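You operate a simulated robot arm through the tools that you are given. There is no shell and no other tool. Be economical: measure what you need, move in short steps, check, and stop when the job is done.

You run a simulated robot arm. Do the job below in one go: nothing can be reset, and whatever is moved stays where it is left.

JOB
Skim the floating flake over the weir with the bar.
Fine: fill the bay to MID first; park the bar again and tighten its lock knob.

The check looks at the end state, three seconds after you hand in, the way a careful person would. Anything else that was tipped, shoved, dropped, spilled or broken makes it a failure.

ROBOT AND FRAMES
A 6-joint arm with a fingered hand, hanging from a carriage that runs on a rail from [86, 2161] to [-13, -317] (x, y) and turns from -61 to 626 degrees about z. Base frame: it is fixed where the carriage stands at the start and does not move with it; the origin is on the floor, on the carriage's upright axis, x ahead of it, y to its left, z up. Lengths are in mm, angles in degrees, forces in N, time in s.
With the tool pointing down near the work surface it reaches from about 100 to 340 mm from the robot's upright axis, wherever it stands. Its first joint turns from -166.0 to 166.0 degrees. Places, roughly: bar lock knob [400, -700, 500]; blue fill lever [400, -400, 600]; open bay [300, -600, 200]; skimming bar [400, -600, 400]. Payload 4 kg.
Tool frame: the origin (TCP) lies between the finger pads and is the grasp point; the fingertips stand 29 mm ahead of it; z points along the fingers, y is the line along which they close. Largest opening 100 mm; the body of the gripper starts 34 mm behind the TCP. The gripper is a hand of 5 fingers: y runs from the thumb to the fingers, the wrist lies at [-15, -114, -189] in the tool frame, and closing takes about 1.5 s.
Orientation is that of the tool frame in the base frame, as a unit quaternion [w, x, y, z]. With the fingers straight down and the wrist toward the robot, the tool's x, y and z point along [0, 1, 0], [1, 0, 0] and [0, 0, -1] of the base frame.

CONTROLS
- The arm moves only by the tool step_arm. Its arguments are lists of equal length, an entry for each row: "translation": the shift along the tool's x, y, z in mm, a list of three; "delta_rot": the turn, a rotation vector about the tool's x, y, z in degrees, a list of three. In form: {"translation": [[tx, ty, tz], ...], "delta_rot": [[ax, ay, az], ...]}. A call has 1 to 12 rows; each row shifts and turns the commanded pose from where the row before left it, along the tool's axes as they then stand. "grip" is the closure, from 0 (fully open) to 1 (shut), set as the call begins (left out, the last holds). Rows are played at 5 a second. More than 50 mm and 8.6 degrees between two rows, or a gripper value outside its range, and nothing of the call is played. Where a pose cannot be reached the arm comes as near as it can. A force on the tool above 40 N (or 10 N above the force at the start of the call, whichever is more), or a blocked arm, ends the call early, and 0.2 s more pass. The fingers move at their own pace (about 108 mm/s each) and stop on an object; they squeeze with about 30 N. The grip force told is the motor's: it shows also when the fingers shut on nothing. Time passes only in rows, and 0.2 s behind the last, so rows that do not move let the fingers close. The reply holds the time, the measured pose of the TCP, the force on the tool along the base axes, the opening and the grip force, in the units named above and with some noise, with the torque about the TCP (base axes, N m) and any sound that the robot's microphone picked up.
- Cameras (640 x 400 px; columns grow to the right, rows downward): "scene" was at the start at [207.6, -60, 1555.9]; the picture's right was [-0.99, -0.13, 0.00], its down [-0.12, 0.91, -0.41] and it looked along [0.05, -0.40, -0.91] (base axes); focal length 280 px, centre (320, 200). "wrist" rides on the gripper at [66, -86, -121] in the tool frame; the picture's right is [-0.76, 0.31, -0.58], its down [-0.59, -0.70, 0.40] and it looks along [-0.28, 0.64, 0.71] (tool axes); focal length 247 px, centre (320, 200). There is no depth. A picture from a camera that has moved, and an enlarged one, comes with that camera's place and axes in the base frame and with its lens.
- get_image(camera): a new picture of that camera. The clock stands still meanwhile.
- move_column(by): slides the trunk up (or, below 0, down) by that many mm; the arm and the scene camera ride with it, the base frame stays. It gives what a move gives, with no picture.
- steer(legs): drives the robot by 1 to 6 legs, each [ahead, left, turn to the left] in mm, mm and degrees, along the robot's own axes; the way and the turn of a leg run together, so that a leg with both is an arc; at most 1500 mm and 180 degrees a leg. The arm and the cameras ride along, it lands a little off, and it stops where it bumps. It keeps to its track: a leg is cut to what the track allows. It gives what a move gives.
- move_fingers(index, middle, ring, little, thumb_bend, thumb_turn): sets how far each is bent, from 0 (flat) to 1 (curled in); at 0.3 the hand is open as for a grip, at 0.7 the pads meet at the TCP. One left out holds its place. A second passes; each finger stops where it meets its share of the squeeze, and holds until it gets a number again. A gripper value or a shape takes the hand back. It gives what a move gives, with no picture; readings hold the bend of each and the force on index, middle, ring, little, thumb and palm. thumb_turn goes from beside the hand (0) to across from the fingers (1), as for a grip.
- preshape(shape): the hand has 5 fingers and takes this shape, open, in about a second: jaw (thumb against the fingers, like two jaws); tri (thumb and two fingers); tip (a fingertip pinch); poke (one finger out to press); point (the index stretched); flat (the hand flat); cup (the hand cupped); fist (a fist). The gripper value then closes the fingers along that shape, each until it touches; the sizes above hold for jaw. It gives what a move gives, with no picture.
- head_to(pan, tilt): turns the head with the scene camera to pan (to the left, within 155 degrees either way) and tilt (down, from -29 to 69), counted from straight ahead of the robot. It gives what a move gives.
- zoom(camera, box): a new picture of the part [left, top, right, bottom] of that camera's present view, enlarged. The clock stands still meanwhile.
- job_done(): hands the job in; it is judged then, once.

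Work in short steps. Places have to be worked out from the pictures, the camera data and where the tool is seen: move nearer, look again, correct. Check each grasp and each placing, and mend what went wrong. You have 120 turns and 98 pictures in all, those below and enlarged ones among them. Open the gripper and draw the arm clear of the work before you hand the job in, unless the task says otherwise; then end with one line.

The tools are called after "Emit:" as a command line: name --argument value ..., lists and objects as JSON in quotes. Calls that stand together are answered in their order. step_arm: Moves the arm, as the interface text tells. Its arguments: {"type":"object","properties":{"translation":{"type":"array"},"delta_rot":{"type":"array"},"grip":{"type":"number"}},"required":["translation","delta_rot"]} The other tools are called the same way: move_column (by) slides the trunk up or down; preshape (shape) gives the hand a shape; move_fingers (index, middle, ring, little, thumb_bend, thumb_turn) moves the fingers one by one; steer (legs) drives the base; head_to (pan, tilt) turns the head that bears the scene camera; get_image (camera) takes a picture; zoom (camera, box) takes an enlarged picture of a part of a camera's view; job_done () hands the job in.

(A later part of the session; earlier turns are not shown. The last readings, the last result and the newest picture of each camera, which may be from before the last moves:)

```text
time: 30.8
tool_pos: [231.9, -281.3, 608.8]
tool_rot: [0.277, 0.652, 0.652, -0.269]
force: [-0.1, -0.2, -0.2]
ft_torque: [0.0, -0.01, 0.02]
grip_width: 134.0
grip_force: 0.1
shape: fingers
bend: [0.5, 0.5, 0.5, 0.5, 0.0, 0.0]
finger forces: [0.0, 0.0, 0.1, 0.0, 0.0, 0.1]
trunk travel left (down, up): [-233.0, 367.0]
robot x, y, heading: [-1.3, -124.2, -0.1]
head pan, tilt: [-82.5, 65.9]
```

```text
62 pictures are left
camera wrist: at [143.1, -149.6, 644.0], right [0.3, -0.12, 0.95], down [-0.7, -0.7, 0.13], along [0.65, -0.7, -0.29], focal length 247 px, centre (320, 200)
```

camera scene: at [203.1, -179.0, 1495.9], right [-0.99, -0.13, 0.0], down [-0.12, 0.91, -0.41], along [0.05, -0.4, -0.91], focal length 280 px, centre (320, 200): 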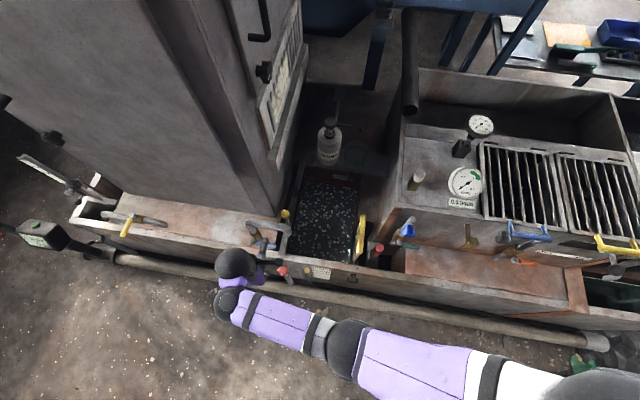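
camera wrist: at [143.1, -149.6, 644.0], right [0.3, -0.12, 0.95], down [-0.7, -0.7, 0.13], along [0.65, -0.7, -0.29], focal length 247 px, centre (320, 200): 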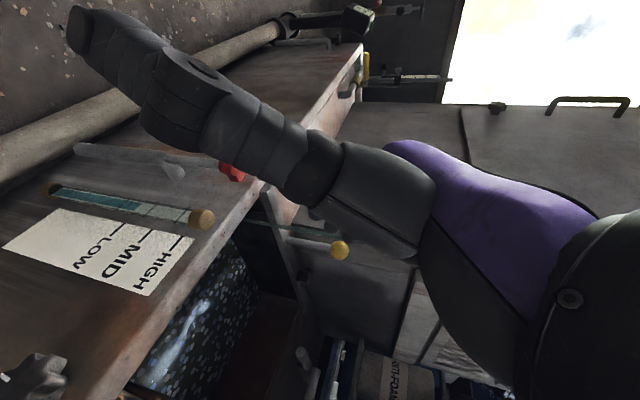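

The sight glass is clearly visible, so I zoom in to read it.

Emit:
zoom --camera "wrist" --box '[20, 170, 240, 310]'

```text
2.86 times, centred on (130, 240) of wrist
camera zoom: at [143.1, -149.6, 644.0], right [0.3, -0.12, 0.95], down [-0.7, -0.7, 0.13], along [0.65, -0.7, -0.29], focal length 706 px, centre (863, 86)
```

zoom: 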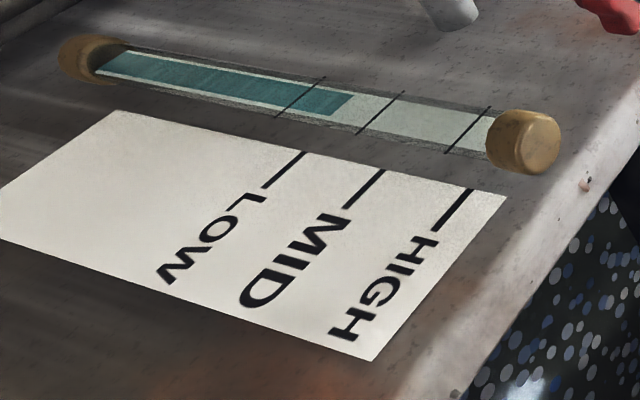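

The level stands halfway between LOW and MID. I take the poke shape, which also lets about 1 s pass, and read again for the rate.

Emit:
preshape --shape "poke"

Emit:
zoom --camera "wrist" --box '[20, 170, 240, 310]'

Emit:
zoom --camera "scene" --box '[240, 210, 320, 290]'

```text
time: 31.6
tool_pos: [232.6, -280.6, 607.4]
tool_rot: [0.277, 0.652, 0.652, -0.27]
force: [-1.3, -0.3, 0.5]
ft_torque: [0.0, -0.02, -0.02]
grip_width: 0.1
grip_force: 0.0
shape: poke
bend: [0.7, 0.7, 0.99, 0.99, 1.0, 1.0]
finger forces: [0.0, 0.1, 0.1, 0.1, 0.0, 0.0]
trunk travel left (down, up): [-233.0, 367.0]
robot x, y, heading: [-5.9, -115.6, -0.0]
head pan, tilt: [-82.5, 65.9]
```

```text
2.86 times, centred on (130, 240) of wrist
camera zoom: at [144.6, -149.3, 644.3], right [0.3, -0.12, 0.95], down [-0.7, -0.7, 0.13], along [0.65, -0.7, -0.29], focal length 706 px, centre (863, 86)
```

zoom: 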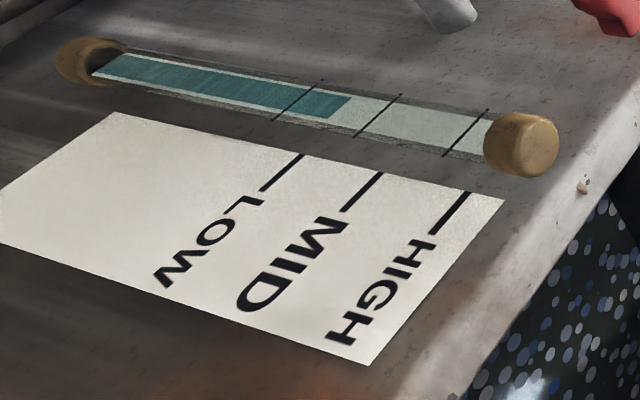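

```text
5.00 times, centred on (280, 250) of scene
camera zoom: at [202.9, -179.0, 1495.9], right [-0.99, -0.13, 0.0], down [-0.12, 0.91, -0.41], along [0.05, -0.4, -0.91], focal length 1398 px, centre (520, -50)
```

zoom: 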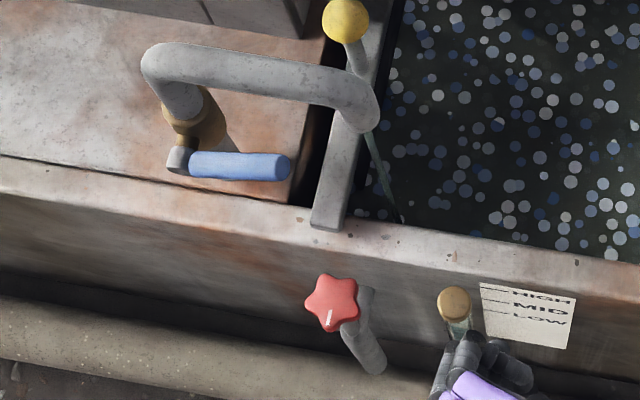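

The rise is slow, about 2 px a second, with roughly 38 px still to MID. I wait about 5 s and read again.

Emit:
step_arm --translation '[[0, 0, 0], [0, 0, 0], [0, 0, 0], [0, 0, 0], [0, 0, 0], [0, 0, 0], [0, 0, 0], [0, 0, 0], [0, 0, 0], [0, 0, 0], [0, 0, 0], [0, 0, 0]]' --delta_rot '[[0, 0, 0], [0, 0, 0], [0, 0, 0], [0, 0, 0], [0, 0, 0], [0, 0, 0], [0, 0, 0], [0, 0, 0], [0, 0, 0], [0, 0, 0], [0, 0, 0], [0, 0, 0]]'

Emit:
step_arm --translation '[[0, 0, 0], [0, 0, 0], [0, 0, 0], [0, 0, 0], [0, 0, 0], [0, 0, 0], [0, 0, 0], [0, 0, 0], [0, 0, 0], [0, 0, 0], [0, 0, 0], [0, 0, 0]]' --delta_rot '[[0, 0, 0], [0, 0, 0], [0, 0, 0], [0, 0, 0], [0, 0, 0], [0, 0, 0], [0, 0, 0], [0, 0, 0], [0, 0, 0], [0, 0, 0], [0, 0, 0], [0, 0, 0]]'

Emit:
zoom --camera "wrist" --box '[20, 170, 240, 310]'

```text
time: 34.2
tool_pos: [232.4, -281.7, 608.5]
tool_rot: [0.277, 0.653, 0.651, -0.27]
force: [-0.3, 0.1, 0.1]
ft_torque: [-0.01, 0.02, 0.02]
grip_width: 0.1
grip_force: 0.0
shape: poke
bend: [0.7, 0.7, 0.99, 0.99, 1.0, 1.0]
finger forces: [0.0, 0.0, 0.0, 0.1, 0.0, 0.0]
trunk travel left (down, up): [-233.0, 367.0]
robot x, y, heading: [-2.5, -114.4, 0.1]
head pan, tilt: [-82.5, 65.9]
```

```text
time: 36.9
tool_pos: [232.3, -281.4, 606.7]
tool_rot: [0.277, 0.653, 0.651, -0.27]
force: [0.3, 0.5, -0.4]
ft_torque: [0.06, 0.0, 0.01]
grip_width: 0.0
grip_force: 0.0
shape: poke
bend: [0.7, 0.7, 0.99, 0.99, 1.0, 1.0]
finger forces: [0.1, 0.1, 0.0, 0.0, 0.1, 0.0]
trunk travel left (down, up): [-233.0, 367.0]
robot x, y, heading: [-0.8, -118.2, 0.3]
head pan, tilt: [-82.5, 65.9]
```

```text
2.86 times, centred on (130, 240) of wrist
camera zoom: at [144.3, -149.2, 644.2], right [0.3, -0.12, 0.95], down [-0.7, -0.7, 0.13], along [0.65, -0.7, -0.29], focal length 706 px, centre (863, 86)
```

zoom: 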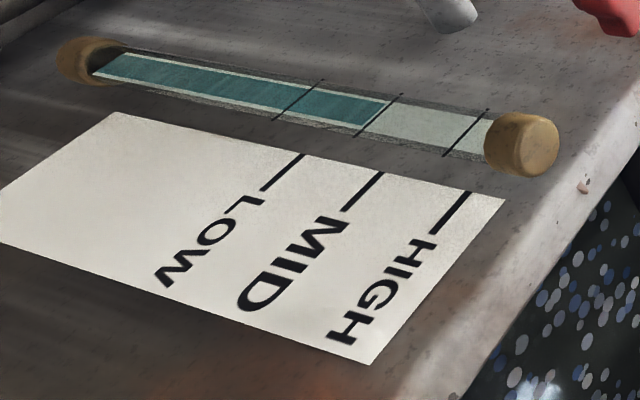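

The level is just reaching MID, so I close now: move over the lever tip and press it down in one call.

Emit:
step_arm --translation '[[-25, 40.5, 10], [-25, 40.5, 10], [-25, 40.5, 10], [-25, 40.5, 10], [11.3, -2, 11.3], [11.3, -2, 11.3], [11.3, -2, 11.3]]' --delta_rot '[[0, 0, 0], [0, 0, 0], [0, 0, 0], [0, 0, 0], [0, 0, 0], [0, 0, 0], [0, 0, 0]]'

Emit:
get_image --camera "wrist"

```text
time: 38.5
tool_pos: [390.3, -380.4, 603.9]
tool_rot: [0.278, 0.653, 0.651, -0.269]
force: [0.1, 0.0, 0.4]
ft_torque: [0.03, 0.0, 0.02]
grip_width: 0.0
grip_force: 0.0
shape: poke
bend: [0.7, 0.7, 0.99, 0.99, 1.0, 1.0]
finger forces: [0.8, 0.1, 0.0, 0.0, 0.0, 0.0]
trunk travel left (down, up): [-233.0, 367.0]
robot x, y, heading: [-2.1, -116.8, -0.1]
head pan, tilt: [-82.5, 65.9]
```

```text
57 pictures are left
camera wrist: at [302.6, -249.3, 640.4], right [0.3, -0.12, 0.95], down [-0.7, -0.7, 0.13], along [0.65, -0.7, -0.29], focal length 247 px, centre (320, 200)
```

wrist: 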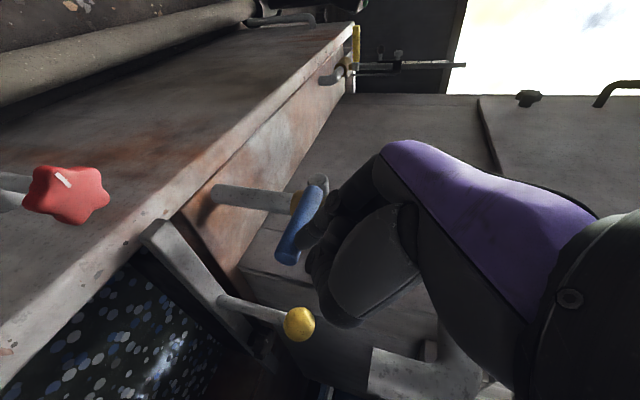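

The lever is nearly level. I press the last few mm against the stop.

Emit:
step_arm --translation '[[4, 0, 4], [3, 0, 3], [2.5, 0, 2.5], [2, 0, 2]]' --delta_rot '[[0, 0, 0], [0, 0, 0], [0, 0, 0], [0, 0, 0]]'

Emit:
step_arm --translation '[[-20, 0, -20], [25, -40.5, -10], [25, -40.5, -10], [25, -40.5, -10], [25, -40.5, -10]]' --delta_rot '[[0, 0, 0], [0, 0, 0], [0, 0, 0], [0, 0, 0], [0, 0, 0]]'

Emit:
zoom --camera "wrist" --box '[20, 170, 240, 310]'

Emit:
zoom --camera "scene" --box '[230, 190, 350, 290]'

```text
time: 39.3
tool_pos: [399.3, -376.7, 594.8]
tool_rot: [0.285, 0.651, 0.652, -0.264]
force: [-0.8, 12.6, 12.4]
ft_torque: [0.07, -0.01, 0.17]
grip_width: 0.0
grip_force: 0.0
shape: poke
bend: [0.7, 0.7, 0.99, 0.99, 1.0, 1.0]
finger forces: [19.9, 13.3, 0.0, 0.0, 0.1, 0.0]
trunk travel left (down, up): [-233.0, 367.0]
robot x, y, heading: [-2.2, -116.7, 0.2]
head pan, tilt: [-82.5, 65.9]
stopped in row 4: the force on the tool passed its limit at 43 N (the readings are from after the stop); the commanded pose is now the measured one
```

```text
time: 40.5
tool_pos: [228.5, -282.8, 572.0]
tool_rot: [0.283, 0.652, 0.65, -0.268]
force: [0.6, -0.6, -0.1]
ft_torque: [0.0, -0.05, 0.02]
grip_width: 0.1
grip_force: 0.1
shape: poke
bend: [0.7, 0.7, 0.99, 0.99, 1.0, 1.0]
finger forces: [0.0, 0.0, 0.0, 0.0, 0.0, 0.0]
trunk travel left (down, up): [-233.0, 367.0]
robot x, y, heading: [-4.1, -118.3, 0.1]
head pan, tilt: [-82.5, 65.9]
```

```text
2.86 times, centred on (130, 240) of wrist
camera zoom: at [140.4, -150.3, 606.6], right [0.29, -0.11, 0.95], down [-0.7, -0.7, 0.13], along [0.65, -0.7, -0.28], focal length 706 px, centre (863, 86)
```

zoom: 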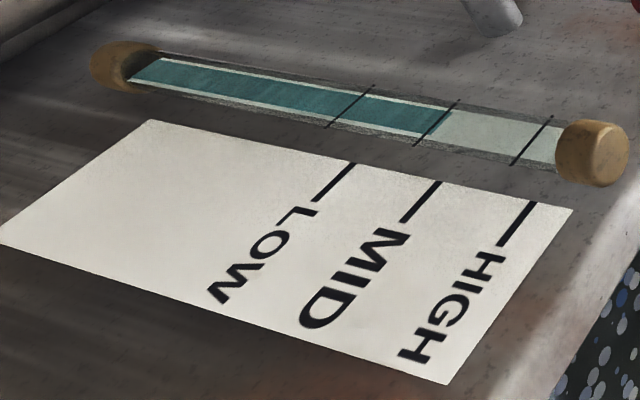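

```text
4.00 times, centred on (290, 240) of scene
camera zoom: at [202.7, -179.0, 1495.8], right [-0.99, -0.13, 0.0], down [-0.12, 0.9, -0.41], along [0.05, -0.41, -0.91], focal length 1118 px, centre (440, 40)
```

zoom: 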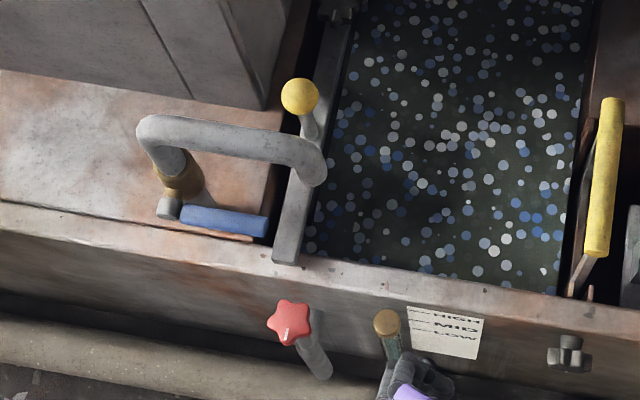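

The level is at the MID mark, the lever is shut and the stream has stopped. Next is the bar. I raise the hand, drive toward it, and inspect the bar and its lock.

Emit:
move_column --by 130

Emit:
steer --legs '[[0, -160, 0]]'

Emit:
step_arm --translation '[[0, 0, 0], [0, 0, 0], [0, 0, 0], [0, 0, 0], [0, 0, 0], [0, 0, 0]]' --delta_rot '[[0, 7.5, 0], [0, 7.5, 0], [0, 7.5, 0], [0, 7.5, 0], [0, 7.5, 0], [0, 7.5, 0]]'

Emit:
get_image --camera "wrist"

Emit:
get_image --camera "scene"

```text
time: 42.1
tool_pos: [230.6, -281.4, 700.7]
tool_rot: [0.282, 0.651, 0.652, -0.267]
force: [-0.3, -0.7, 0.8]
ft_torque: [-0.01, 0.0, 0.0]
grip_width: 0.0
grip_force: 0.1
shape: poke
bend: [0.7, 0.7, 0.99, 0.99, 1.0, 1.0]
finger forces: [0.0, 0.1, 0.0, 0.1, 0.1, 0.0]
trunk travel left (down, up): [-363.0, 237.0]
robot x, y, heading: [-3.7, -121.2, 0.1]
head pan, tilt: [-82.5, 65.9]
```

```text
time: 43.5
tool_pos: [223.6, -440.0, 701.8]
tool_rot: [0.283, 0.653, 0.65, -0.267]
force: [0.5, 0.5, -0.9]
ft_torque: [0.02, 0.01, 0.0]
grip_width: 0.0
grip_force: 0.1
shape: poke
bend: [0.7, 0.7, 0.99, 0.99, 1.0, 1.0]
finger forces: [0.1, 0.0, 0.0, 0.1, 0.0, 0.0]
trunk travel left (down, up): [-363.0, 237.0]
robot x, y, heading: [-13.0, -277.1, -0.2]
head pan, tilt: [-82.5, 65.9]
```

```text
time: 44.9
tool_pos: [223.9, -441.1, 703.3]
tool_rot: [0.011, 0.705, 0.709, 0.003]
force: [0.0, -0.2, 0.6]
ft_torque: [-0.04, -0.03, 0.0]
grip_width: 0.0
grip_force: 0.0
shape: poke
bend: [0.7, 0.7, 0.99, 0.99, 1.0, 1.0]
finger forces: [0.0, 0.0, 0.1, 0.0, 0.0, 0.1]
trunk travel left (down, up): [-363.0, 237.0]
robot x, y, heading: [-9.0, -277.6, -0.2]
head pan, tilt: [-82.5, 65.9]
```

```text
54 pictures are left
camera wrist: at [134.0, -374.1, 819.7], right [0.3, -0.75, 0.59], down [-0.69, -0.6, -0.41], along [0.66, -0.29, -0.7], focal length 247 px, centre (320, 200)
```

wrist: 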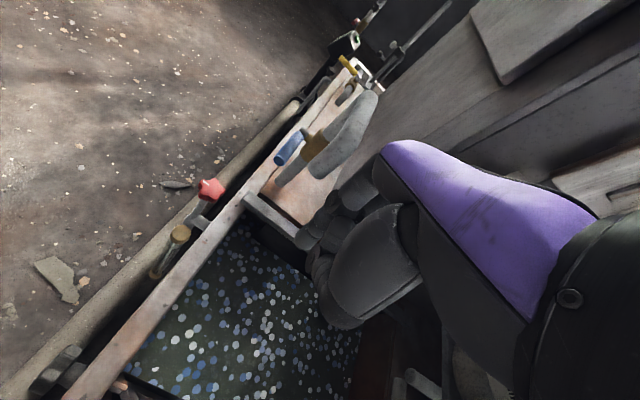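

```text
53 pictures are left
camera scene: at [196.5, -337.2, 1625.9], right [-0.99, -0.13, 0.0], down [-0.12, 0.91, -0.41], along [0.05, -0.41, -0.91], focal length 280 px, centre (320, 200)
```

scene: 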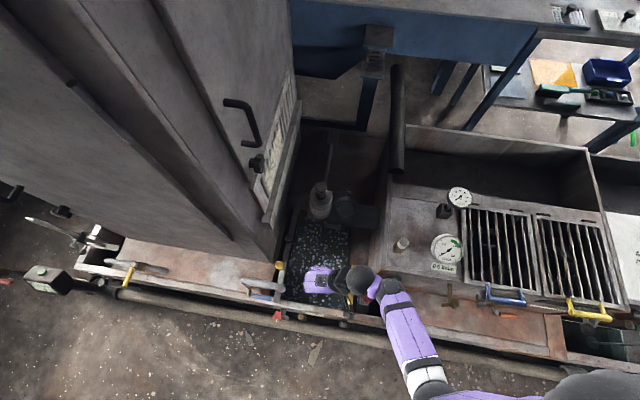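

I zoom in on the bar and lock knob region.

Emit:
zoom --camera "scene" --box '[240, 170, 360, 300]'

```text
3.08 times, centred on (300, 235) of scene
camera zoom: at [196.5, -337.2, 1625.9], right [-0.99, -0.13, 0.0], down [-0.12, 0.91, -0.41], along [0.05, -0.41, -0.91], focal length 860 px, centre (382, 92)
```

zoom: 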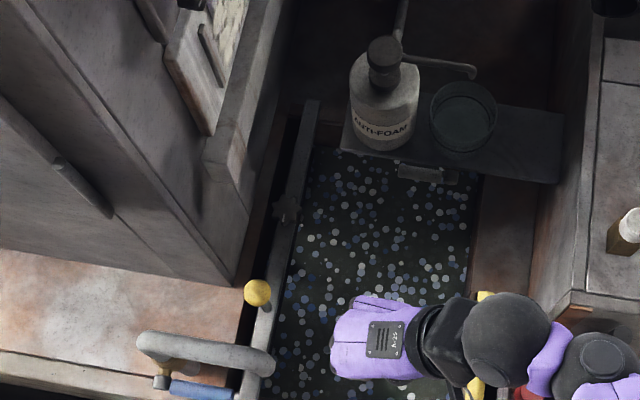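

I move the hand over the bay toward the back so the wrist camera can see the lock knob.

Emit:
step_arm --translation '[[-40, 0, 0], [-40, 0, 5], [-40, 5, 10], [-30, 5, 10]]' --delta_rot '[[0, 0, 0], [0, 0, 0], [0, 0, 0], [0, 0, 0]]'

Emit:
get_image --camera "wrist"

```text
time: 45.9
tool_pos: [234.6, -592.7, 679.7]
tool_rot: [0.013, 0.706, 0.709, 0.002]
force: [0.6, -0.3, 0.4]
ft_torque: [-0.01, -0.02, -0.02]
grip_width: 0.2
grip_force: 0.0
shape: poke
bend: [0.7, 0.7, 0.99, 0.99, 1.0, 1.0]
finger forces: [0.0, 0.0, 0.1, 0.0, 0.0, 0.0]
trunk travel left (down, up): [-363.0, 237.0]
robot x, y, heading: [-9.3, -273.5, -0.2]
head pan, tilt: [-82.5, 65.9]
```

```text
51 pictures are left
camera wrist: at [145.0, -525.6, 797.4], right [0.3, -0.75, 0.59], down [-0.69, -0.6, -0.4], along [0.66, -0.29, -0.7], focal length 247 px, centre (320, 200)
```

wrist: 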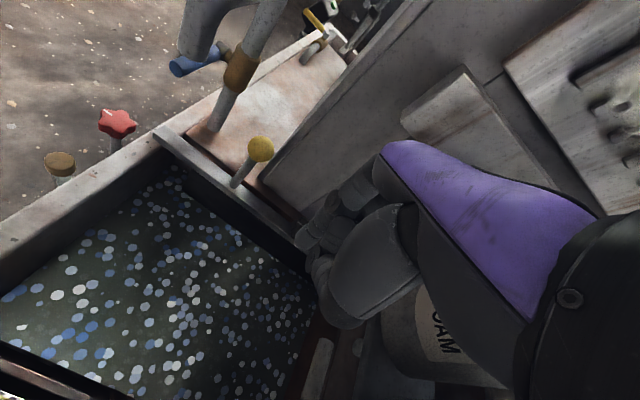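

The fingers cover the knob. I shift 75 mm farther back to uncover it.

Emit:
step_arm --translation '[[-38, 0, 0], [-37, 0, 0]]' --delta_rot '[[0, 0, 0], [0, 0, 0]]'

Emit:
zoom --camera "wrist" --box '[120, 80, 400, 300]'

```text
time: 46.5
tool_pos: [236.5, -650.7, 680.3]
tool_rot: [0.01, 0.702, 0.712, 0.006]
force: [2.5, 26.1, 5.9]
ft_torque: [-1.96, 0.09, 0.54]
grip_width: 0.0
grip_force: 0.2
shape: poke
bend: [0.7, 0.7, 0.99, 0.99, 1.0, 1.0]
finger forces: [0.1, 0.0, 0.0, 5.8, 0.0, 20.2]
out of reach, approached as far as the arm can: row 2
trunk travel left (down, up): [-363.0, 237.0]
robot x, y, heading: [-9.1, -274.6, -0.0]
head pan, tilt: [-82.5, 65.9]
```

```text
1.82 times, centred on (260, 190) of wrist
camera zoom: at [145.7, -585.6, 797.9], right [0.3, -0.75, 0.59], down [-0.69, -0.6, -0.41], along [0.66, -0.28, -0.7], focal length 449 px, centre (429, 218)
```

zoom: 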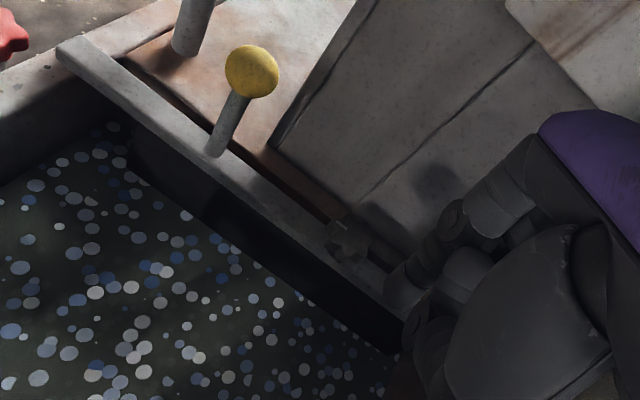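

Force of 26 N on the palm: the hand has touched something behind it, probably the bottle or the pipe. I back off at once and inspect.

Emit:
step_arm --translation '[[30, 0, 0], [40, 0, -10], [40, 0, -20]]' --delta_rot '[[0, 0, 0], [0, 0, 0], [0, 0, 0]]'

Emit:
get_image --camera "scene"

```text
time: 47.3
tool_pos: [234.0, -553.9, 712.2]
tool_rot: [0.011, 0.705, 0.709, 0.002]
force: [-0.2, 0.2, -0.6]
ft_torque: [0.02, -0.01, 0.01]
grip_width: 0.0
grip_force: 0.0
shape: poke
bend: [0.7, 0.7, 0.99, 0.99, 1.0, 1.0]
finger forces: [0.0, 0.0, 0.1, 0.0, 0.1, 0.1]
trunk travel left (down, up): [-363.0, 237.0]
robot x, y, heading: [-10.9, -274.4, -0.3]
head pan, tilt: [-82.5, 65.9]
```

```text
49 pictures are left
camera scene: at [196.4, -336.8, 1625.8], right [-0.99, -0.13, 0.0], down [-0.12, 0.91, -0.41], along [0.05, -0.4, -0.91], focal length 280 px, centre (320, 200)
```

scene: 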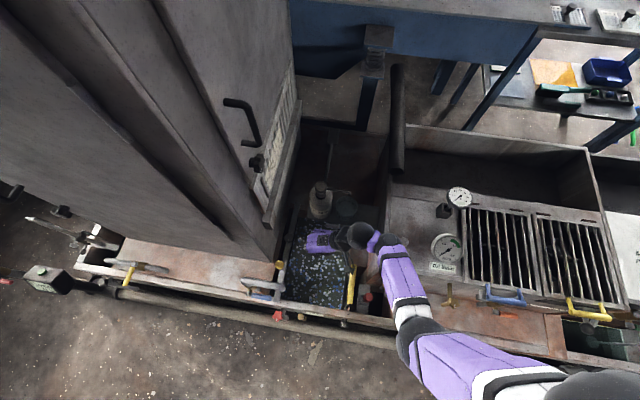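

Emit:
zoom --camera "scene" --box '[250, 130, 390, 270]'

```text
2.86 times, centred on (320, 200) of scene
camera zoom: at [196.4, -336.8, 1625.8], right [-0.99, -0.13, 0.0], down [-0.12, 0.91, -0.41], along [0.05, -0.4, -0.91], focal length 799 px, centre (320, 200)
```

zoom: 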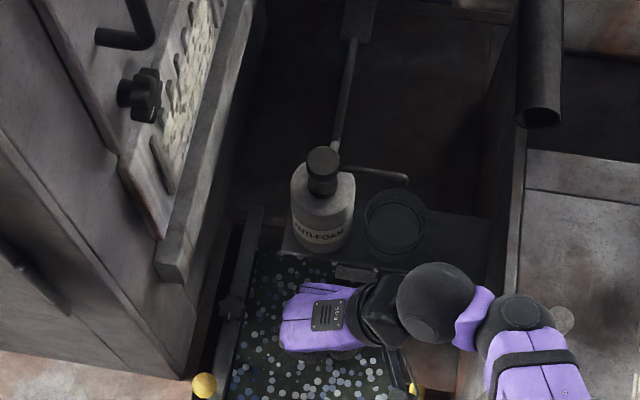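

The bottle still stands, but by triangulation its cap is near (239,-733,828), so I probably brushed it. I repeat the earlier zoom box to compare exactly.

Emit:
zoom --camera "scene" --box '[240, 170, 360, 300]'

```text
3.08 times, centred on (300, 235) of scene
camera zoom: at [196.4, -336.8, 1625.8], right [-0.99, -0.13, 0.0], down [-0.12, 0.91, -0.41], along [0.05, -0.4, -0.91], focal length 860 px, centre (382, 92)
```

zoom: 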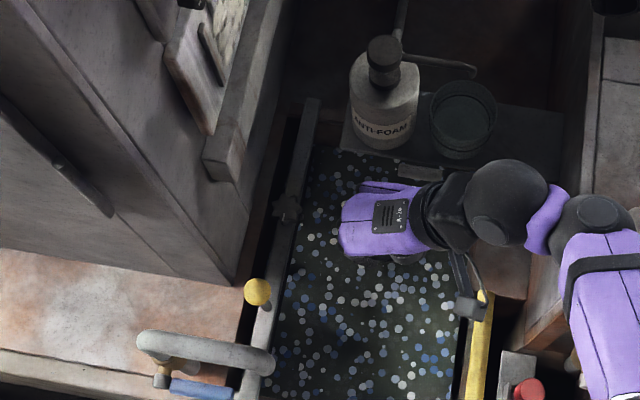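

The bottle hasn't moved; the contact must have been the fixed shelf edge. I'll keep the hand in front of y≈-640 at this height. Next I zoom hard on the lock knob.

Emit:
zoom --camera "scene" --box '[262, 195, 302, 225]'

Emit:
zoom --camera "wrist" --box '[200, 100, 340, 260]'

```text
13.33 times, centred on (282, 210) of scene
camera zoom: at [196.4, -336.8, 1625.8], right [-0.99, -0.13, 0.0], down [-0.12, 0.91, -0.41], along [0.05, -0.4, -0.91], focal length 3728 px, centre (827, 67)
```

zoom: 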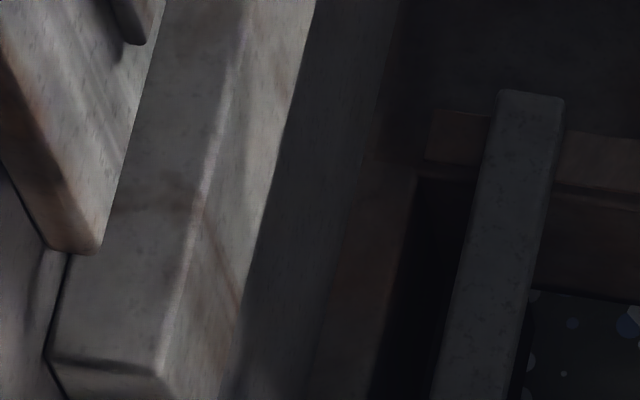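

```text
2.50 times, centred on (270, 180) of wrist
camera zoom: at [143.7, -488.0, 829.9], right [0.3, -0.75, 0.59], down [-0.69, -0.6, -0.41], along [0.66, -0.29, -0.7], focal length 617 px, centre (445, 250)
```

zoom: 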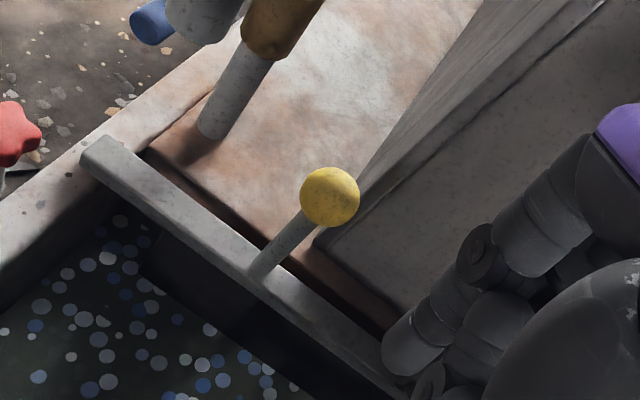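

The box missed the knob, which lies at full-frame (289,238). I zoom there.

Emit:
zoom --camera "scene" --box '[266, 222, 312, 254]'

```text
12.50 times, centred on (289, 238) of scene
camera zoom: at [196.4, -336.8, 1625.8], right [-0.99, -0.13, 0.0], down [-0.12, 0.91, -0.41], along [0.05, -0.4, -0.91], focal length 3495 px, centre (708, -275)
```

zoom: 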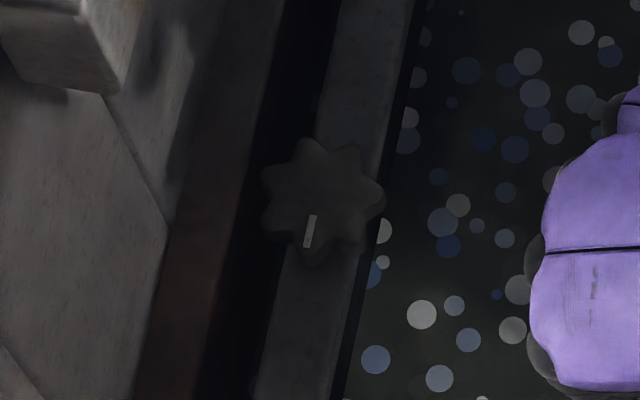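

The knob's axis is vertical, its diameter about 37 mm, at (367,-651,490), with its white mark pointing forward. To reach there I drive to the track's end and lower the trunk in stages, raising the hand in between.

Emit:
step_arm --translation '[[30, 0, -30], [30, 0, -30]]' --delta_rot '[[0, 0, 0], [0, 0, 0]]'

Emit:
move_column --by -170

Emit:
step_arm --translation '[[0, 10, -40], [0, 10, -40], [0, 10, -40]]' --delta_rot '[[0, 0, 0], [0, 0, 0], [0, 0, 0]]'

Emit:
steer --legs '[[0, -45, 0]]'

```text
time: 47.9
tool_pos: [231.4, -492.4, 773.3]
tool_rot: [0.012, 0.705, 0.709, 0.002]
force: [-0.2, 0.2, -0.7]
ft_torque: [-0.03, -0.05, -0.01]
grip_width: 0.1
grip_force: 0.1
shape: poke
bend: [0.7, 0.7, 0.99, 0.99, 1.0, 1.0]
finger forces: [0.0, 0.1, 0.0, 0.0, 0.0, 0.0]
trunk travel left (down, up): [-363.0, 237.0]
robot x, y, heading: [-14.2, -277.6, -0.1]
head pan, tilt: [-82.5, 65.9]
```

```text
time: 49.8
tool_pos: [232.6, -494.3, 604.6]
tool_rot: [0.013, 0.705, 0.709, 0.002]
force: [-0.2, 0.6, 0.2]
ft_torque: [0.02, 0.01, 0.02]
grip_width: 0.0
grip_force: 0.1
shape: poke
bend: [0.7, 0.7, 0.99, 0.99, 1.0, 1.0]
finger forces: [0.1, 0.0, 0.1, 0.0, 0.0, 0.0]
trunk travel left (down, up): [-193.0, 407.0]
robot x, y, heading: [-13.3, -273.0, 0.2]
head pan, tilt: [-82.5, 65.9]
```

```text
time: 50.6
tool_pos: [279.9, -482.6, 701.6]
tool_rot: [0.013, 0.705, 0.709, 0.002]
force: [-0.7, -0.2, -0.2]
ft_torque: [0.0, -0.01, 0.0]
grip_width: 0.0
grip_force: 0.1
shape: poke
bend: [0.7, 0.7, 0.99, 0.99, 1.0, 1.0]
finger forces: [0.1, 0.0, 0.1, 0.0, 0.0, 0.0]
out of reach, approached as far as the arm can: row 2, 3
trunk travel left (down, up): [-193.0, 407.0]
robot x, y, heading: [-11.2, -274.9, -0.0]
head pan, tilt: [-82.5, 65.9]
```

```text
time: 51.5
tool_pos: [277.5, -519.2, 699.6]
tool_rot: [0.013, 0.706, 0.708, 0.002]
force: [-0.2, 0.2, -0.3]
ft_torque: [-0.03, 0.0, 0.02]
grip_width: 0.0
grip_force: 0.0
shape: poke
bend: [0.7, 0.7, 0.99, 0.99, 1.0, 1.0]
finger forces: [0.0, 0.0, 0.0, 0.1, 0.0, 0.0]
trunk travel left (down, up): [-193.0, 407.0]
robot x, y, heading: [-15.2, -311.7, -0.1]
head pan, tilt: [-82.5, 65.9]
```

Now I yaw the hand 90° so the wrist lies toward +y, clear of the bottle shelf.

Emit:
step_arm --translation '[[0, 0, 0], [0, 0, 0], [0, 0, 0], [0, 0, 0], [0, 0, 0], [0, 0, 0], [0, 0, 0], [0, 0, 0], [0, 0, 0], [0, 0, 0], [0, 0, 0]]' --delta_rot '[[0, 0, 8.2], [0, 0, 8.2], [0, 0, 8.2], [0, 0, 8.2], [0, 0, 8.2], [0, 0, 8.2], [0, 0, 8.2], [0, 0, 8.2], [0, 0, 8.2], [0, 0, 8.2], [0, 0, 8.2]]'

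Emit:
preshape --shape "tri"

Emit:
get_image --camera "wrist"

Emit:
get_image --camera "scene"

```text
time: 53.9
tool_pos: [274.0, -550.9, 659.4]
tool_rot: [0.009, 1.0, -0.001, 0.012]
force: [-0.2, 0.6, 0.3]
ft_torque: [0.02, 0.0, 0.03]
grip_width: 0.0
grip_force: 0.1
shape: poke
bend: [0.7, 0.7, 0.99, 0.99, 1.0, 1.0]
finger forces: [0.0, 0.1, 0.1, 0.0, 0.1, 0.0]
out of reach, approached as far as the arm can: row 10, 11
trunk travel left (down, up): [-193.0, 407.0]
robot x, y, heading: [-10.4, -316.0, -0.1]
head pan, tilt: [-82.5, 65.9]
```

```text
time: 54.8
tool_pos: [276.3, -551.7, 659.2]
tool_rot: [0.008, 1.0, 0.001, 0.011]
force: [0.6, -0.2, -0.6]
ft_torque: [0.03, 0.01, -0.03]
grip_width: 99.9
grip_force: 0.1
shape: tri
bend: [0.3, 0.3, 0.99, 0.99, 0.3, 0.98]
finger forces: [0.0, 0.0, 0.0, 0.0, 0.0, 0.0]
trunk travel left (down, up): [-193.0, 407.0]
robot x, y, heading: [-13.8, -312.9, 0.0]
head pan, tilt: [-82.5, 65.9]
```

```text
43 pictures are left
camera wrist: at [336.1, -463.4, 779.5], right [-0.77, -0.3, 0.56], down [-0.58, 0.7, -0.42], along [-0.27, -0.65, -0.71], focal length 247 px, centre (320, 200)
```

wrist: 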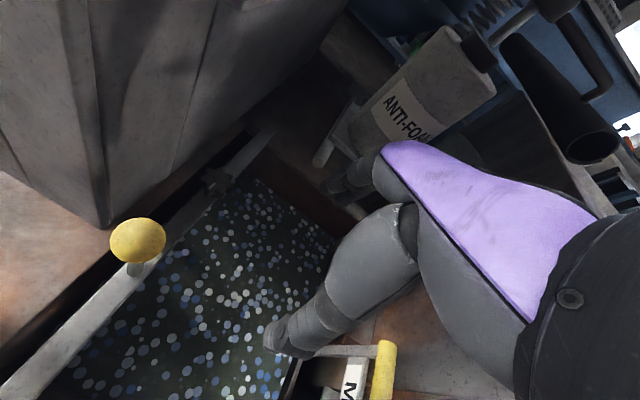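

```text
42 pictures are left
camera scene: at [195.0, -373.9, 1455.9], right [-0.99, -0.13, 0.0], down [-0.12, 0.91, -0.41], along [0.05, -0.41, -0.91], focal length 280 px, centre (320, 200)
```

scene: 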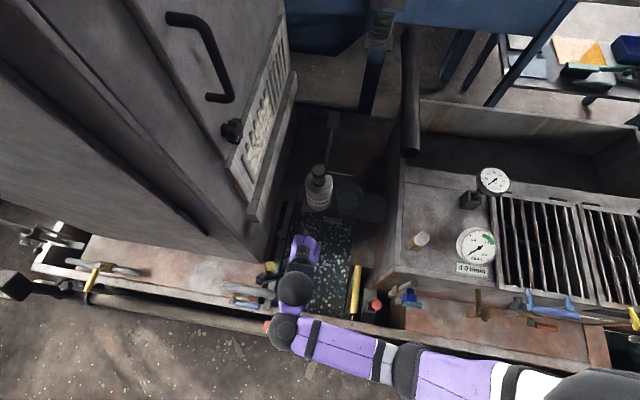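

Knob confirmed near (366,-643,491). I move above it at z≈620 and look.

Emit:
step_arm --translation '[[30, 30, 5], [30, 32, 10], [28, 31, 10]]' --delta_rot '[[0, 0, 0], [0, 0, 0], [0, 0, 0]]'

Emit:
get_image --camera "wrist"

```text
time: 55.8
tool_pos: [348.6, -639.6, 631.7]
tool_rot: [0.004, 1.0, 0.0, 0.003]
force: [-38.4, 21.6, 16.8]
ft_torque: [-1.19, -6.5, 5.3]
grip_width: 99.8
grip_force: 0.1
shape: tri
bend: [0.3, 0.3, 0.99, 0.99, 0.3, 0.98]
finger forces: [0.1, 0.0, 0.0, 0.0, 0.0, 0.0]
trunk travel left (down, up): [-193.0, 407.0]
robot x, y, heading: [-13.2, -315.3, 0.0]
head pan, tilt: [-82.5, 65.9]
stopped in row 3: the force on the tool passed its limit at 56 N (the readings are from after the stop); the commanded pose is now the measured one
```

```text
41 pictures are left
camera wrist: at [412.8, -552.0, 751.6], right [-0.76, -0.3, 0.58], down [-0.59, 0.7, -0.41], along [-0.28, -0.65, -0.71], focal length 247 px, centre (320, 200)
```

wrist: 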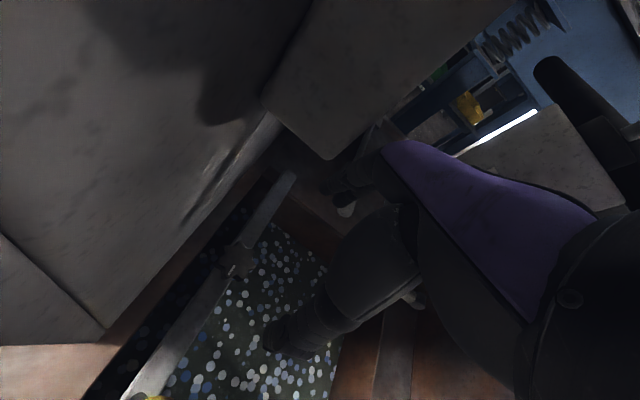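

The camera side of the hand met the cabinet. I back off, then turn the hand partway back (wrist toward -x and +y), which swings the camera away from the cabinet.

Emit:
step_arm --translation '[[-35, -15, -5], [-20, 0, 0], [0, 0, 0], [0, 0, 0], [0, 0, 0], [0, 0, 0]]' --delta_rot '[[0, 0, 0], [0, 0, -7.5], [0, 0, -7.5], [0, 0, -7.5], [0, 0, -7.5], [0, 0, 0]]'

Emit:
get_image --camera "wrist"

Emit:
get_image --camera "scene"

```text
time: 57.2
tool_pos: [305.7, -630.0, 641.3]
tool_rot: [0.008, 0.966, 0.26, 0.006]
force: [-0.2, -0.3, -0.4]
ft_torque: [0.01, 0.0, -0.01]
grip_width: 99.9
grip_force: 0.1
shape: tri
bend: [0.3, 0.3, 0.99, 0.99, 0.3, 0.98]
finger forces: [0.0, 0.1, 0.0, 0.1, 0.1, 0.0]
trunk travel left (down, up): [-193.0, 407.0]
robot x, y, heading: [-12.6, -314.3, -0.1]
head pan, tilt: [-82.5, 65.9]
```

```text
40 pictures are left
camera wrist: at [317.1, -521.6, 759.6], right [-0.51, -0.64, 0.58], down [-0.86, 0.31, -0.42], along [0.09, -0.71, -0.7], focal length 247 px, centre (320, 200)
```

wrist: 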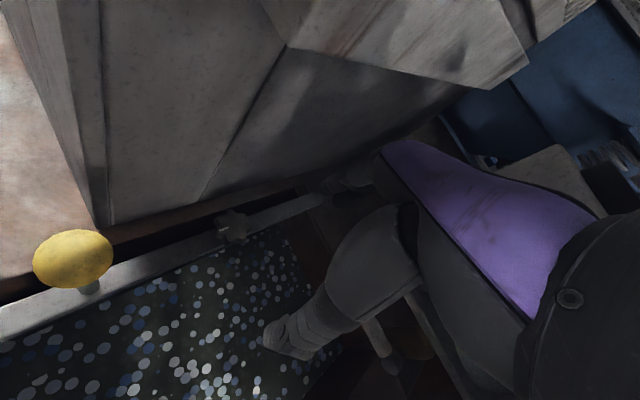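

```text
39 pictures are left
camera scene: at [195.0, -373.4, 1455.9], right [-0.99, -0.13, 0.0], down [-0.12, 0.91, -0.41], along [0.05, -0.41, -0.91], focal length 280 px, centre (320, 200)
```

scene: 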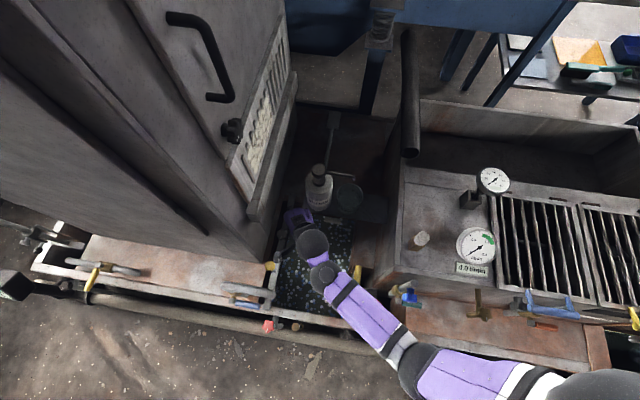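

The knob sits at about (368,-648). I set a partial opening and move over it, down to z≈560.

Emit:
step_arm --translation '[[15, 15, 20], [15, 16, 25], [14, 15, 20], [0, 0, 15]]' --delta_rot '[[0, 0, 0], [0, 0, 0], [0, 0, 0], [0, 0, 0]]' --grip 0.35

Emit:
get_image --camera "wrist"

```text
time: 58.2
tool_pos: [366.4, -647.7, 559.5]
tool_rot: [0.008, 0.966, 0.259, 0.005]
force: [0.4, -0.7, 0.0]
ft_torque: [0.02, -0.03, 0.03]
grip_width: 65.3
grip_force: 0.1
shape: tri
bend: [0.4, 0.37, 0.99, 0.99, 0.3, 0.99]
finger forces: [0.0, 0.1, 0.1, 0.1, 0.0, 0.1]
trunk travel left (down, up): [-193.0, 407.0]
robot x, y, heading: [-12.5, -313.2, -0.2]
head pan, tilt: [-82.5, 65.9]
```

```text
38 pictures are left
camera wrist: at [377.2, -539.2, 678.4], right [-0.51, -0.64, 0.58], down [-0.85, 0.31, -0.42], along [0.09, -0.71, -0.7], focal length 247 px, centre (320, 200)
```

wrist: 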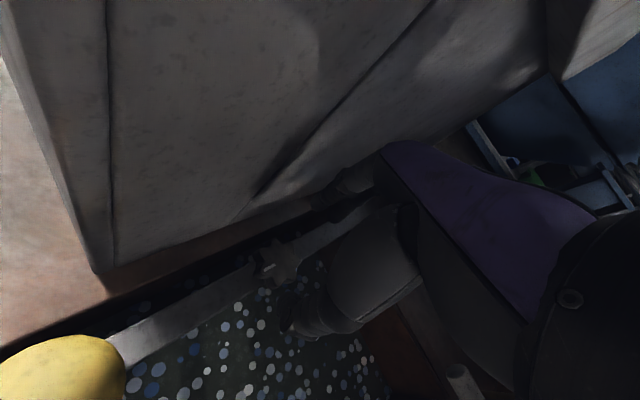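

The knob lies straight below the TCP. I lower to z≈513 with small steps.

Emit:
step_arm --translation '[[0, -2, 14], [0, 0, 13], [0, 0, 10], [0, 0, 8]]' --delta_rot '[[0, 0, 0], [0, 0, 0], [0, 0, 0], [0, 0, 0]]'

Emit:
get_image --camera "wrist"

```text
time: 59.2
tool_pos: [368.3, -648.7, 513.6]
tool_rot: [0.009, 0.966, 0.259, 0.006]
force: [-0.2, 0.3, 0.3]
ft_torque: [-0.02, -0.01, -0.03]
grip_width: 65.4
grip_force: 0.0
shape: tri
bend: [0.4, 0.37, 0.99, 0.99, 0.3, 0.99]
finger forces: [0.1, 0.0, 0.1, 0.1, 0.0, 0.0]
trunk travel left (down, up): [-193.0, 407.0]
robot x, y, heading: [-9.9, -312.5, -0.2]
head pan, tilt: [-82.5, 65.9]
```

```text
37 pictures are left
camera wrist: at [378.4, -539.9, 633.3], right [-0.51, -0.64, 0.58], down [-0.86, 0.31, -0.42], along [0.09, -0.71, -0.7], focal length 247 px, centre (320, 200)
```

wrist: 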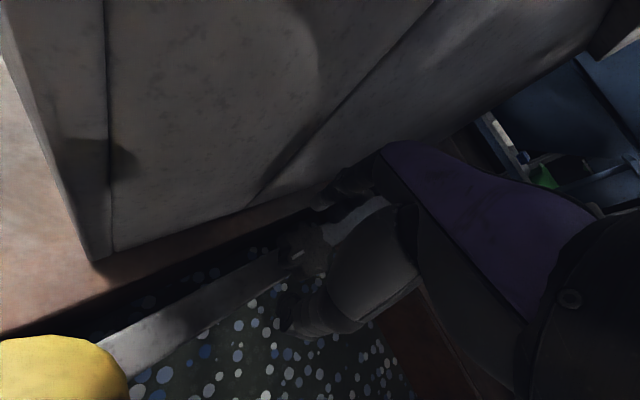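

The knob is between the thumb and fingers. I close on it.

Emit:
step_arm --translation '[[0, 0, 2], [0, 0, 0], [0, 0, 0], [0, 0, 0], [0, 0, 0], [0, 0, 0]]' --delta_rot '[[0, 0, 0], [0, 0, 0], [0, 0, 0], [0, 0, 0], [0, 0, 0], [0, 0, 0]]' --grip 1.0

```text
time: 60.6
tool_pos: [367.5, -649.1, 514.9]
tool_rot: [0.01, 0.966, 0.259, 0.007]
force: [-2.3, 2.4, 18.2]
ft_torque: [0.02, 0.02, -0.01]
grip_width: 33.3
grip_force: 30.5
shape: tri
bend: [0.76, 0.48, 1.0, 1.0, 0.45, 1.0]
finger forces: [12.6, 13.1, 0.1, 0.1, 29.4, 0.1]
trunk travel left (down, up): [-193.0, 407.0]
robot x, y, heading: [-9.6, -311.6, -0.0]
head pan, tilt: [-82.5, 65.9]
```

Firm grip on the knob (33 mm, 30 N). I turn it counter-clockwise as seen from above, about 56°.

Emit:
step_arm --translation '[[0, 0, 0], [0, 0, 0], [0, 0, 0], [0, 0, 0], [0, 0, 0], [0, 0, 0], [0, 0, 0]]' --delta_rot '[[0, 0, -8], [0, 0, -8], [0, 0, -8], [0, 0, -8], [0, 0, -8], [0, 0, -8], [0, 0, -8]]'

Emit:
get_image --camera "wrist"

```text
time: 62.2
tool_pos: [368.1, -649.5, 514.1]
tool_rot: [0.013, 0.73, 0.683, 0.002]
force: [-5.9, 0.6, 26.4]
ft_torque: [0.04, -0.03, -0.05]
grip_width: 30.4
grip_force: 29.7
shape: tri
bend: [0.77, 0.5, 1.0, 1.0, 0.75, 1.0]
finger forces: [23.0, 14.8, 0.0, 0.1, 37.9, 0.0]
trunk travel left (down, up): [-193.0, 407.0]
robot x, y, heading: [-10.4, -313.4, 0.1]
head pan, tilt: [-82.5, 65.9]
```

```text
36 pictures are left
camera wrist: at [283.2, -576.7, 633.1], right [0.24, -0.77, 0.59], down [-0.73, -0.55, -0.4], along [0.63, -0.34, -0.7], focal length 247 px, centre (320, 200)
```

wrist: 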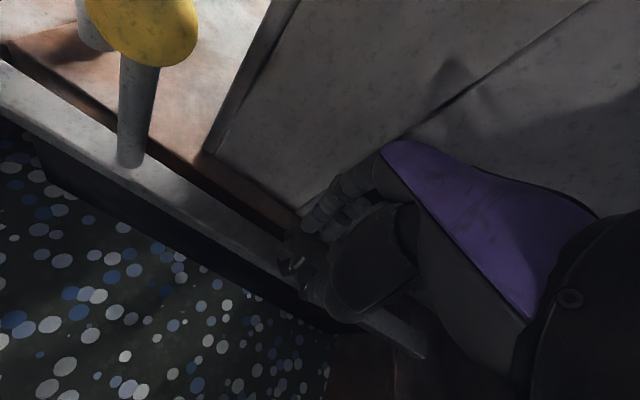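

I zoom in to see the white mark's direction.

Emit:
zoom --camera "wrist" --box '[255, 215, 345, 300]'

```text
4.71 times, centred on (300, 258) of wrist
camera zoom: at [283.2, -576.7, 633.1], right [0.24, -0.77, 0.59], down [-0.73, -0.55, -0.4], along [0.63, -0.34, -0.7], focal length 1162 px, centre (414, -71)
```

zoom: 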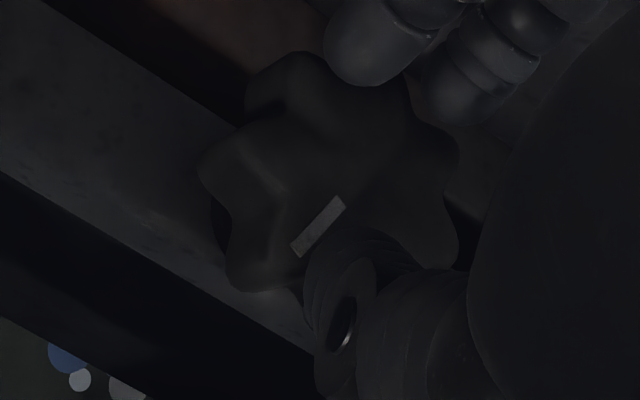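

The mark has turned about 70° toward -x, so the knob is loosening. I regrip for a second turn: open, lift, turn the hand back and lower.

Emit:
step_arm --translation '[[0, 0, 0], [0, 0, 0], [0, 0, -20], [0, 0, -8], [0, 0, 0], [0, 0, 0], [0, 0, 0], [0, 0, 0], [0, 0, 0], [0, 0, 0], [0, 0, 0]]' --delta_rot '[[0, 0, 0], [0, 0, 0], [0, 0, 0], [0, 0, 0], [0, 0, 8], [0, 0, 8], [0, 0, 8], [0, 0, 8], [0, 0, 8], [0, 0, 8], [0, 0, 8]]' --grip 0.35

Emit:
step_arm --translation '[[0, 0, 14], [0, 0, 14]]' --delta_rot '[[0, 0, 0], [0, 0, 0]]'

Emit:
step_arm --translation '[[0, 0, 0], [0, 0, 0], [0, 0, 0], [0, 0, 0], [0, 0, 0]]' --delta_rot '[[0, 0, 0], [0, 0, 0], [0, 0, 0], [0, 0, 0], [0, 0, 0]]' --grip 1.0

Emit:
step_arm --translation '[[0, 0, 0], [0, 0, 0], [0, 0, 0], [0, 0, 0], [0, 0, 0], [0, 0, 0], [0, 0, 0]]' --delta_rot '[[0, 0, -8], [0, 0, -8], [0, 0, -8], [0, 0, -8], [0, 0, -8], [0, 0, -8], [0, 0, -8]]'

Emit:
zoom --camera "wrist" --box '[255, 215, 345, 300]'

```text
time: 64.6
tool_pos: [367.0, -646.1, 542.1]
tool_rot: [0.008, 0.966, 0.258, 0.006]
force: [-0.6, -0.1, 0.3]
ft_torque: [0.03, 0.03, 0.04]
grip_width: 64.7
grip_force: 0.2
shape: tri
bend: [0.4, 0.37, 0.99, 0.99, 0.3, 0.99]
finger forces: [0.0, 0.1, 0.0, 0.0, 0.0, 0.0]
trunk travel left (down, up): [-193.0, 407.0]
robot x, y, heading: [-13.4, -313.2, -0.1]
head pan, tilt: [-82.5, 65.9]
```

```text
time: 65.2
tool_pos: [368.4, -646.9, 515.2]
tool_rot: [0.008, 0.966, 0.259, 0.006]
force: [0.6, 0.4, -0.3]
ft_torque: [-0.01, 0.02, 0.02]
grip_width: 64.9
grip_force: 0.0
shape: tri
bend: [0.4, 0.37, 0.99, 0.99, 0.3, 0.99]
finger forces: [0.0, 0.0, 0.0, 0.1, 0.0, 0.1]
trunk travel left (down, up): [-193.0, 407.0]
robot x, y, heading: [-10.4, -316.3, -0.1]
head pan, tilt: [-82.5, 65.9]
```

```text
time: 66.4
tool_pos: [370.2, -645.5, 515.3]
tool_rot: [0.009, 0.966, 0.259, 0.006]
force: [-2.5, 6.8, 29.8]
ft_torque: [0.17, 0.18, -0.01]
grip_width: 26.2
grip_force: 30.4
shape: tri
bend: [0.76, 0.49, 1.0, 1.0, 0.75, 1.0]
finger forces: [13.3, 17.7, 0.0, 0.0, 44.8, 0.1]
trunk travel left (down, up): [-193.0, 407.0]
robot x, y, heading: [-14.7, -312.9, -0.3]
head pan, tilt: [-82.5, 65.9]
```

```text
time: 66.8
tool_pos: [370.8, -646.6, 515.4]
tool_rot: [0.012, 0.94, 0.34, 0.006]
force: [-5.9, 7.6, 19.2]
ft_torque: [0.27, 0.36, -0.03]
grip_width: 25.4
grip_force: 29.9
shape: tri
bend: [0.76, 0.49, 1.0, 1.0, 0.74, 1.0]
finger forces: [11.5, 15.6, 0.0, 0.0, 45.3, 0.0]
trunk travel left (down, up): [-193.0, 407.0]
robot x, y, heading: [-13.5, -308.4, -0.0]
head pan, tilt: [-82.5, 65.9]
stopped in row 2: the force on the tool passed its limit at 42 N (the readings are from after the stop); the commanded pose is now the measured one
```

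```text
4.71 times, centred on (300, 258) of wrist
camera zoom: at [361.8, -536.9, 635.0], right [-0.4, -0.71, 0.58], down [-0.89, 0.16, -0.42], along [0.21, -0.69, -0.7], focal length 1162 px, centre (414, -71)
```

zoom: 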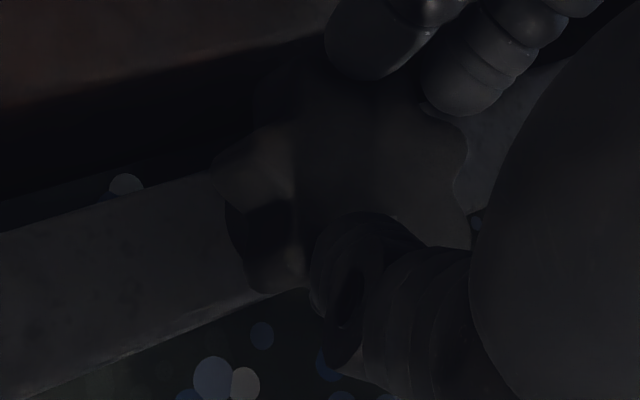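

The limit tripped mostly from the vertical preload of the fingertips. I ease up 3 mm and continue turning.

Emit:
step_arm --translation '[[0, 0, -3], [0, 0, 0], [0, 0, 0], [0, 0, 0], [0, 0, 0], [0, 0, 0], [0, 0, 0]]' --delta_rot '[[0, 0, 0], [0, 0, -8], [0, 0, -8], [0, 0, -8], [0, 0, -8], [0, 0, -8], [0, 0, -6]]'

Emit:
zoom --camera "wrist" --box '[255, 215, 345, 300]'

```text
time: 68.5
tool_pos: [364.5, -648.4, 519.1]
tool_rot: [0.012, 0.734, 0.679, 0.0]
force: [-10.8, -4.2, -6.6]
ft_torque: [-0.13, 0.17, -0.08]
grip_width: 21.8
grip_force: 30.6
shape: tri
bend: [0.78, 0.5, 1.0, 1.0, 0.73, 1.0]
finger forces: [0.0, 12.5, 0.0, 0.1, 22.2, 0.0]
trunk travel left (down, up): [-193.0, 407.0]
robot x, y, heading: [-12.3, -309.2, -0.1]
head pan, tilt: [-82.5, 65.9]
```

```text
4.71 times, centred on (300, 258) of wrist
camera zoom: at [280.6, -574.8, 636.3], right [0.24, -0.77, 0.59], down [-0.74, -0.54, -0.4], along [0.63, -0.34, -0.7], focal length 1162 px, centre (414, -71)
```

zoom: 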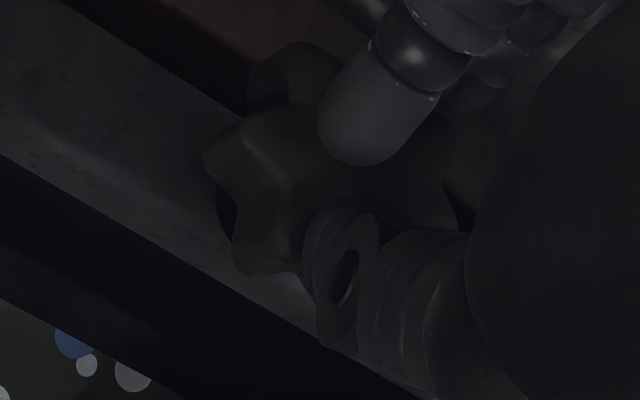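

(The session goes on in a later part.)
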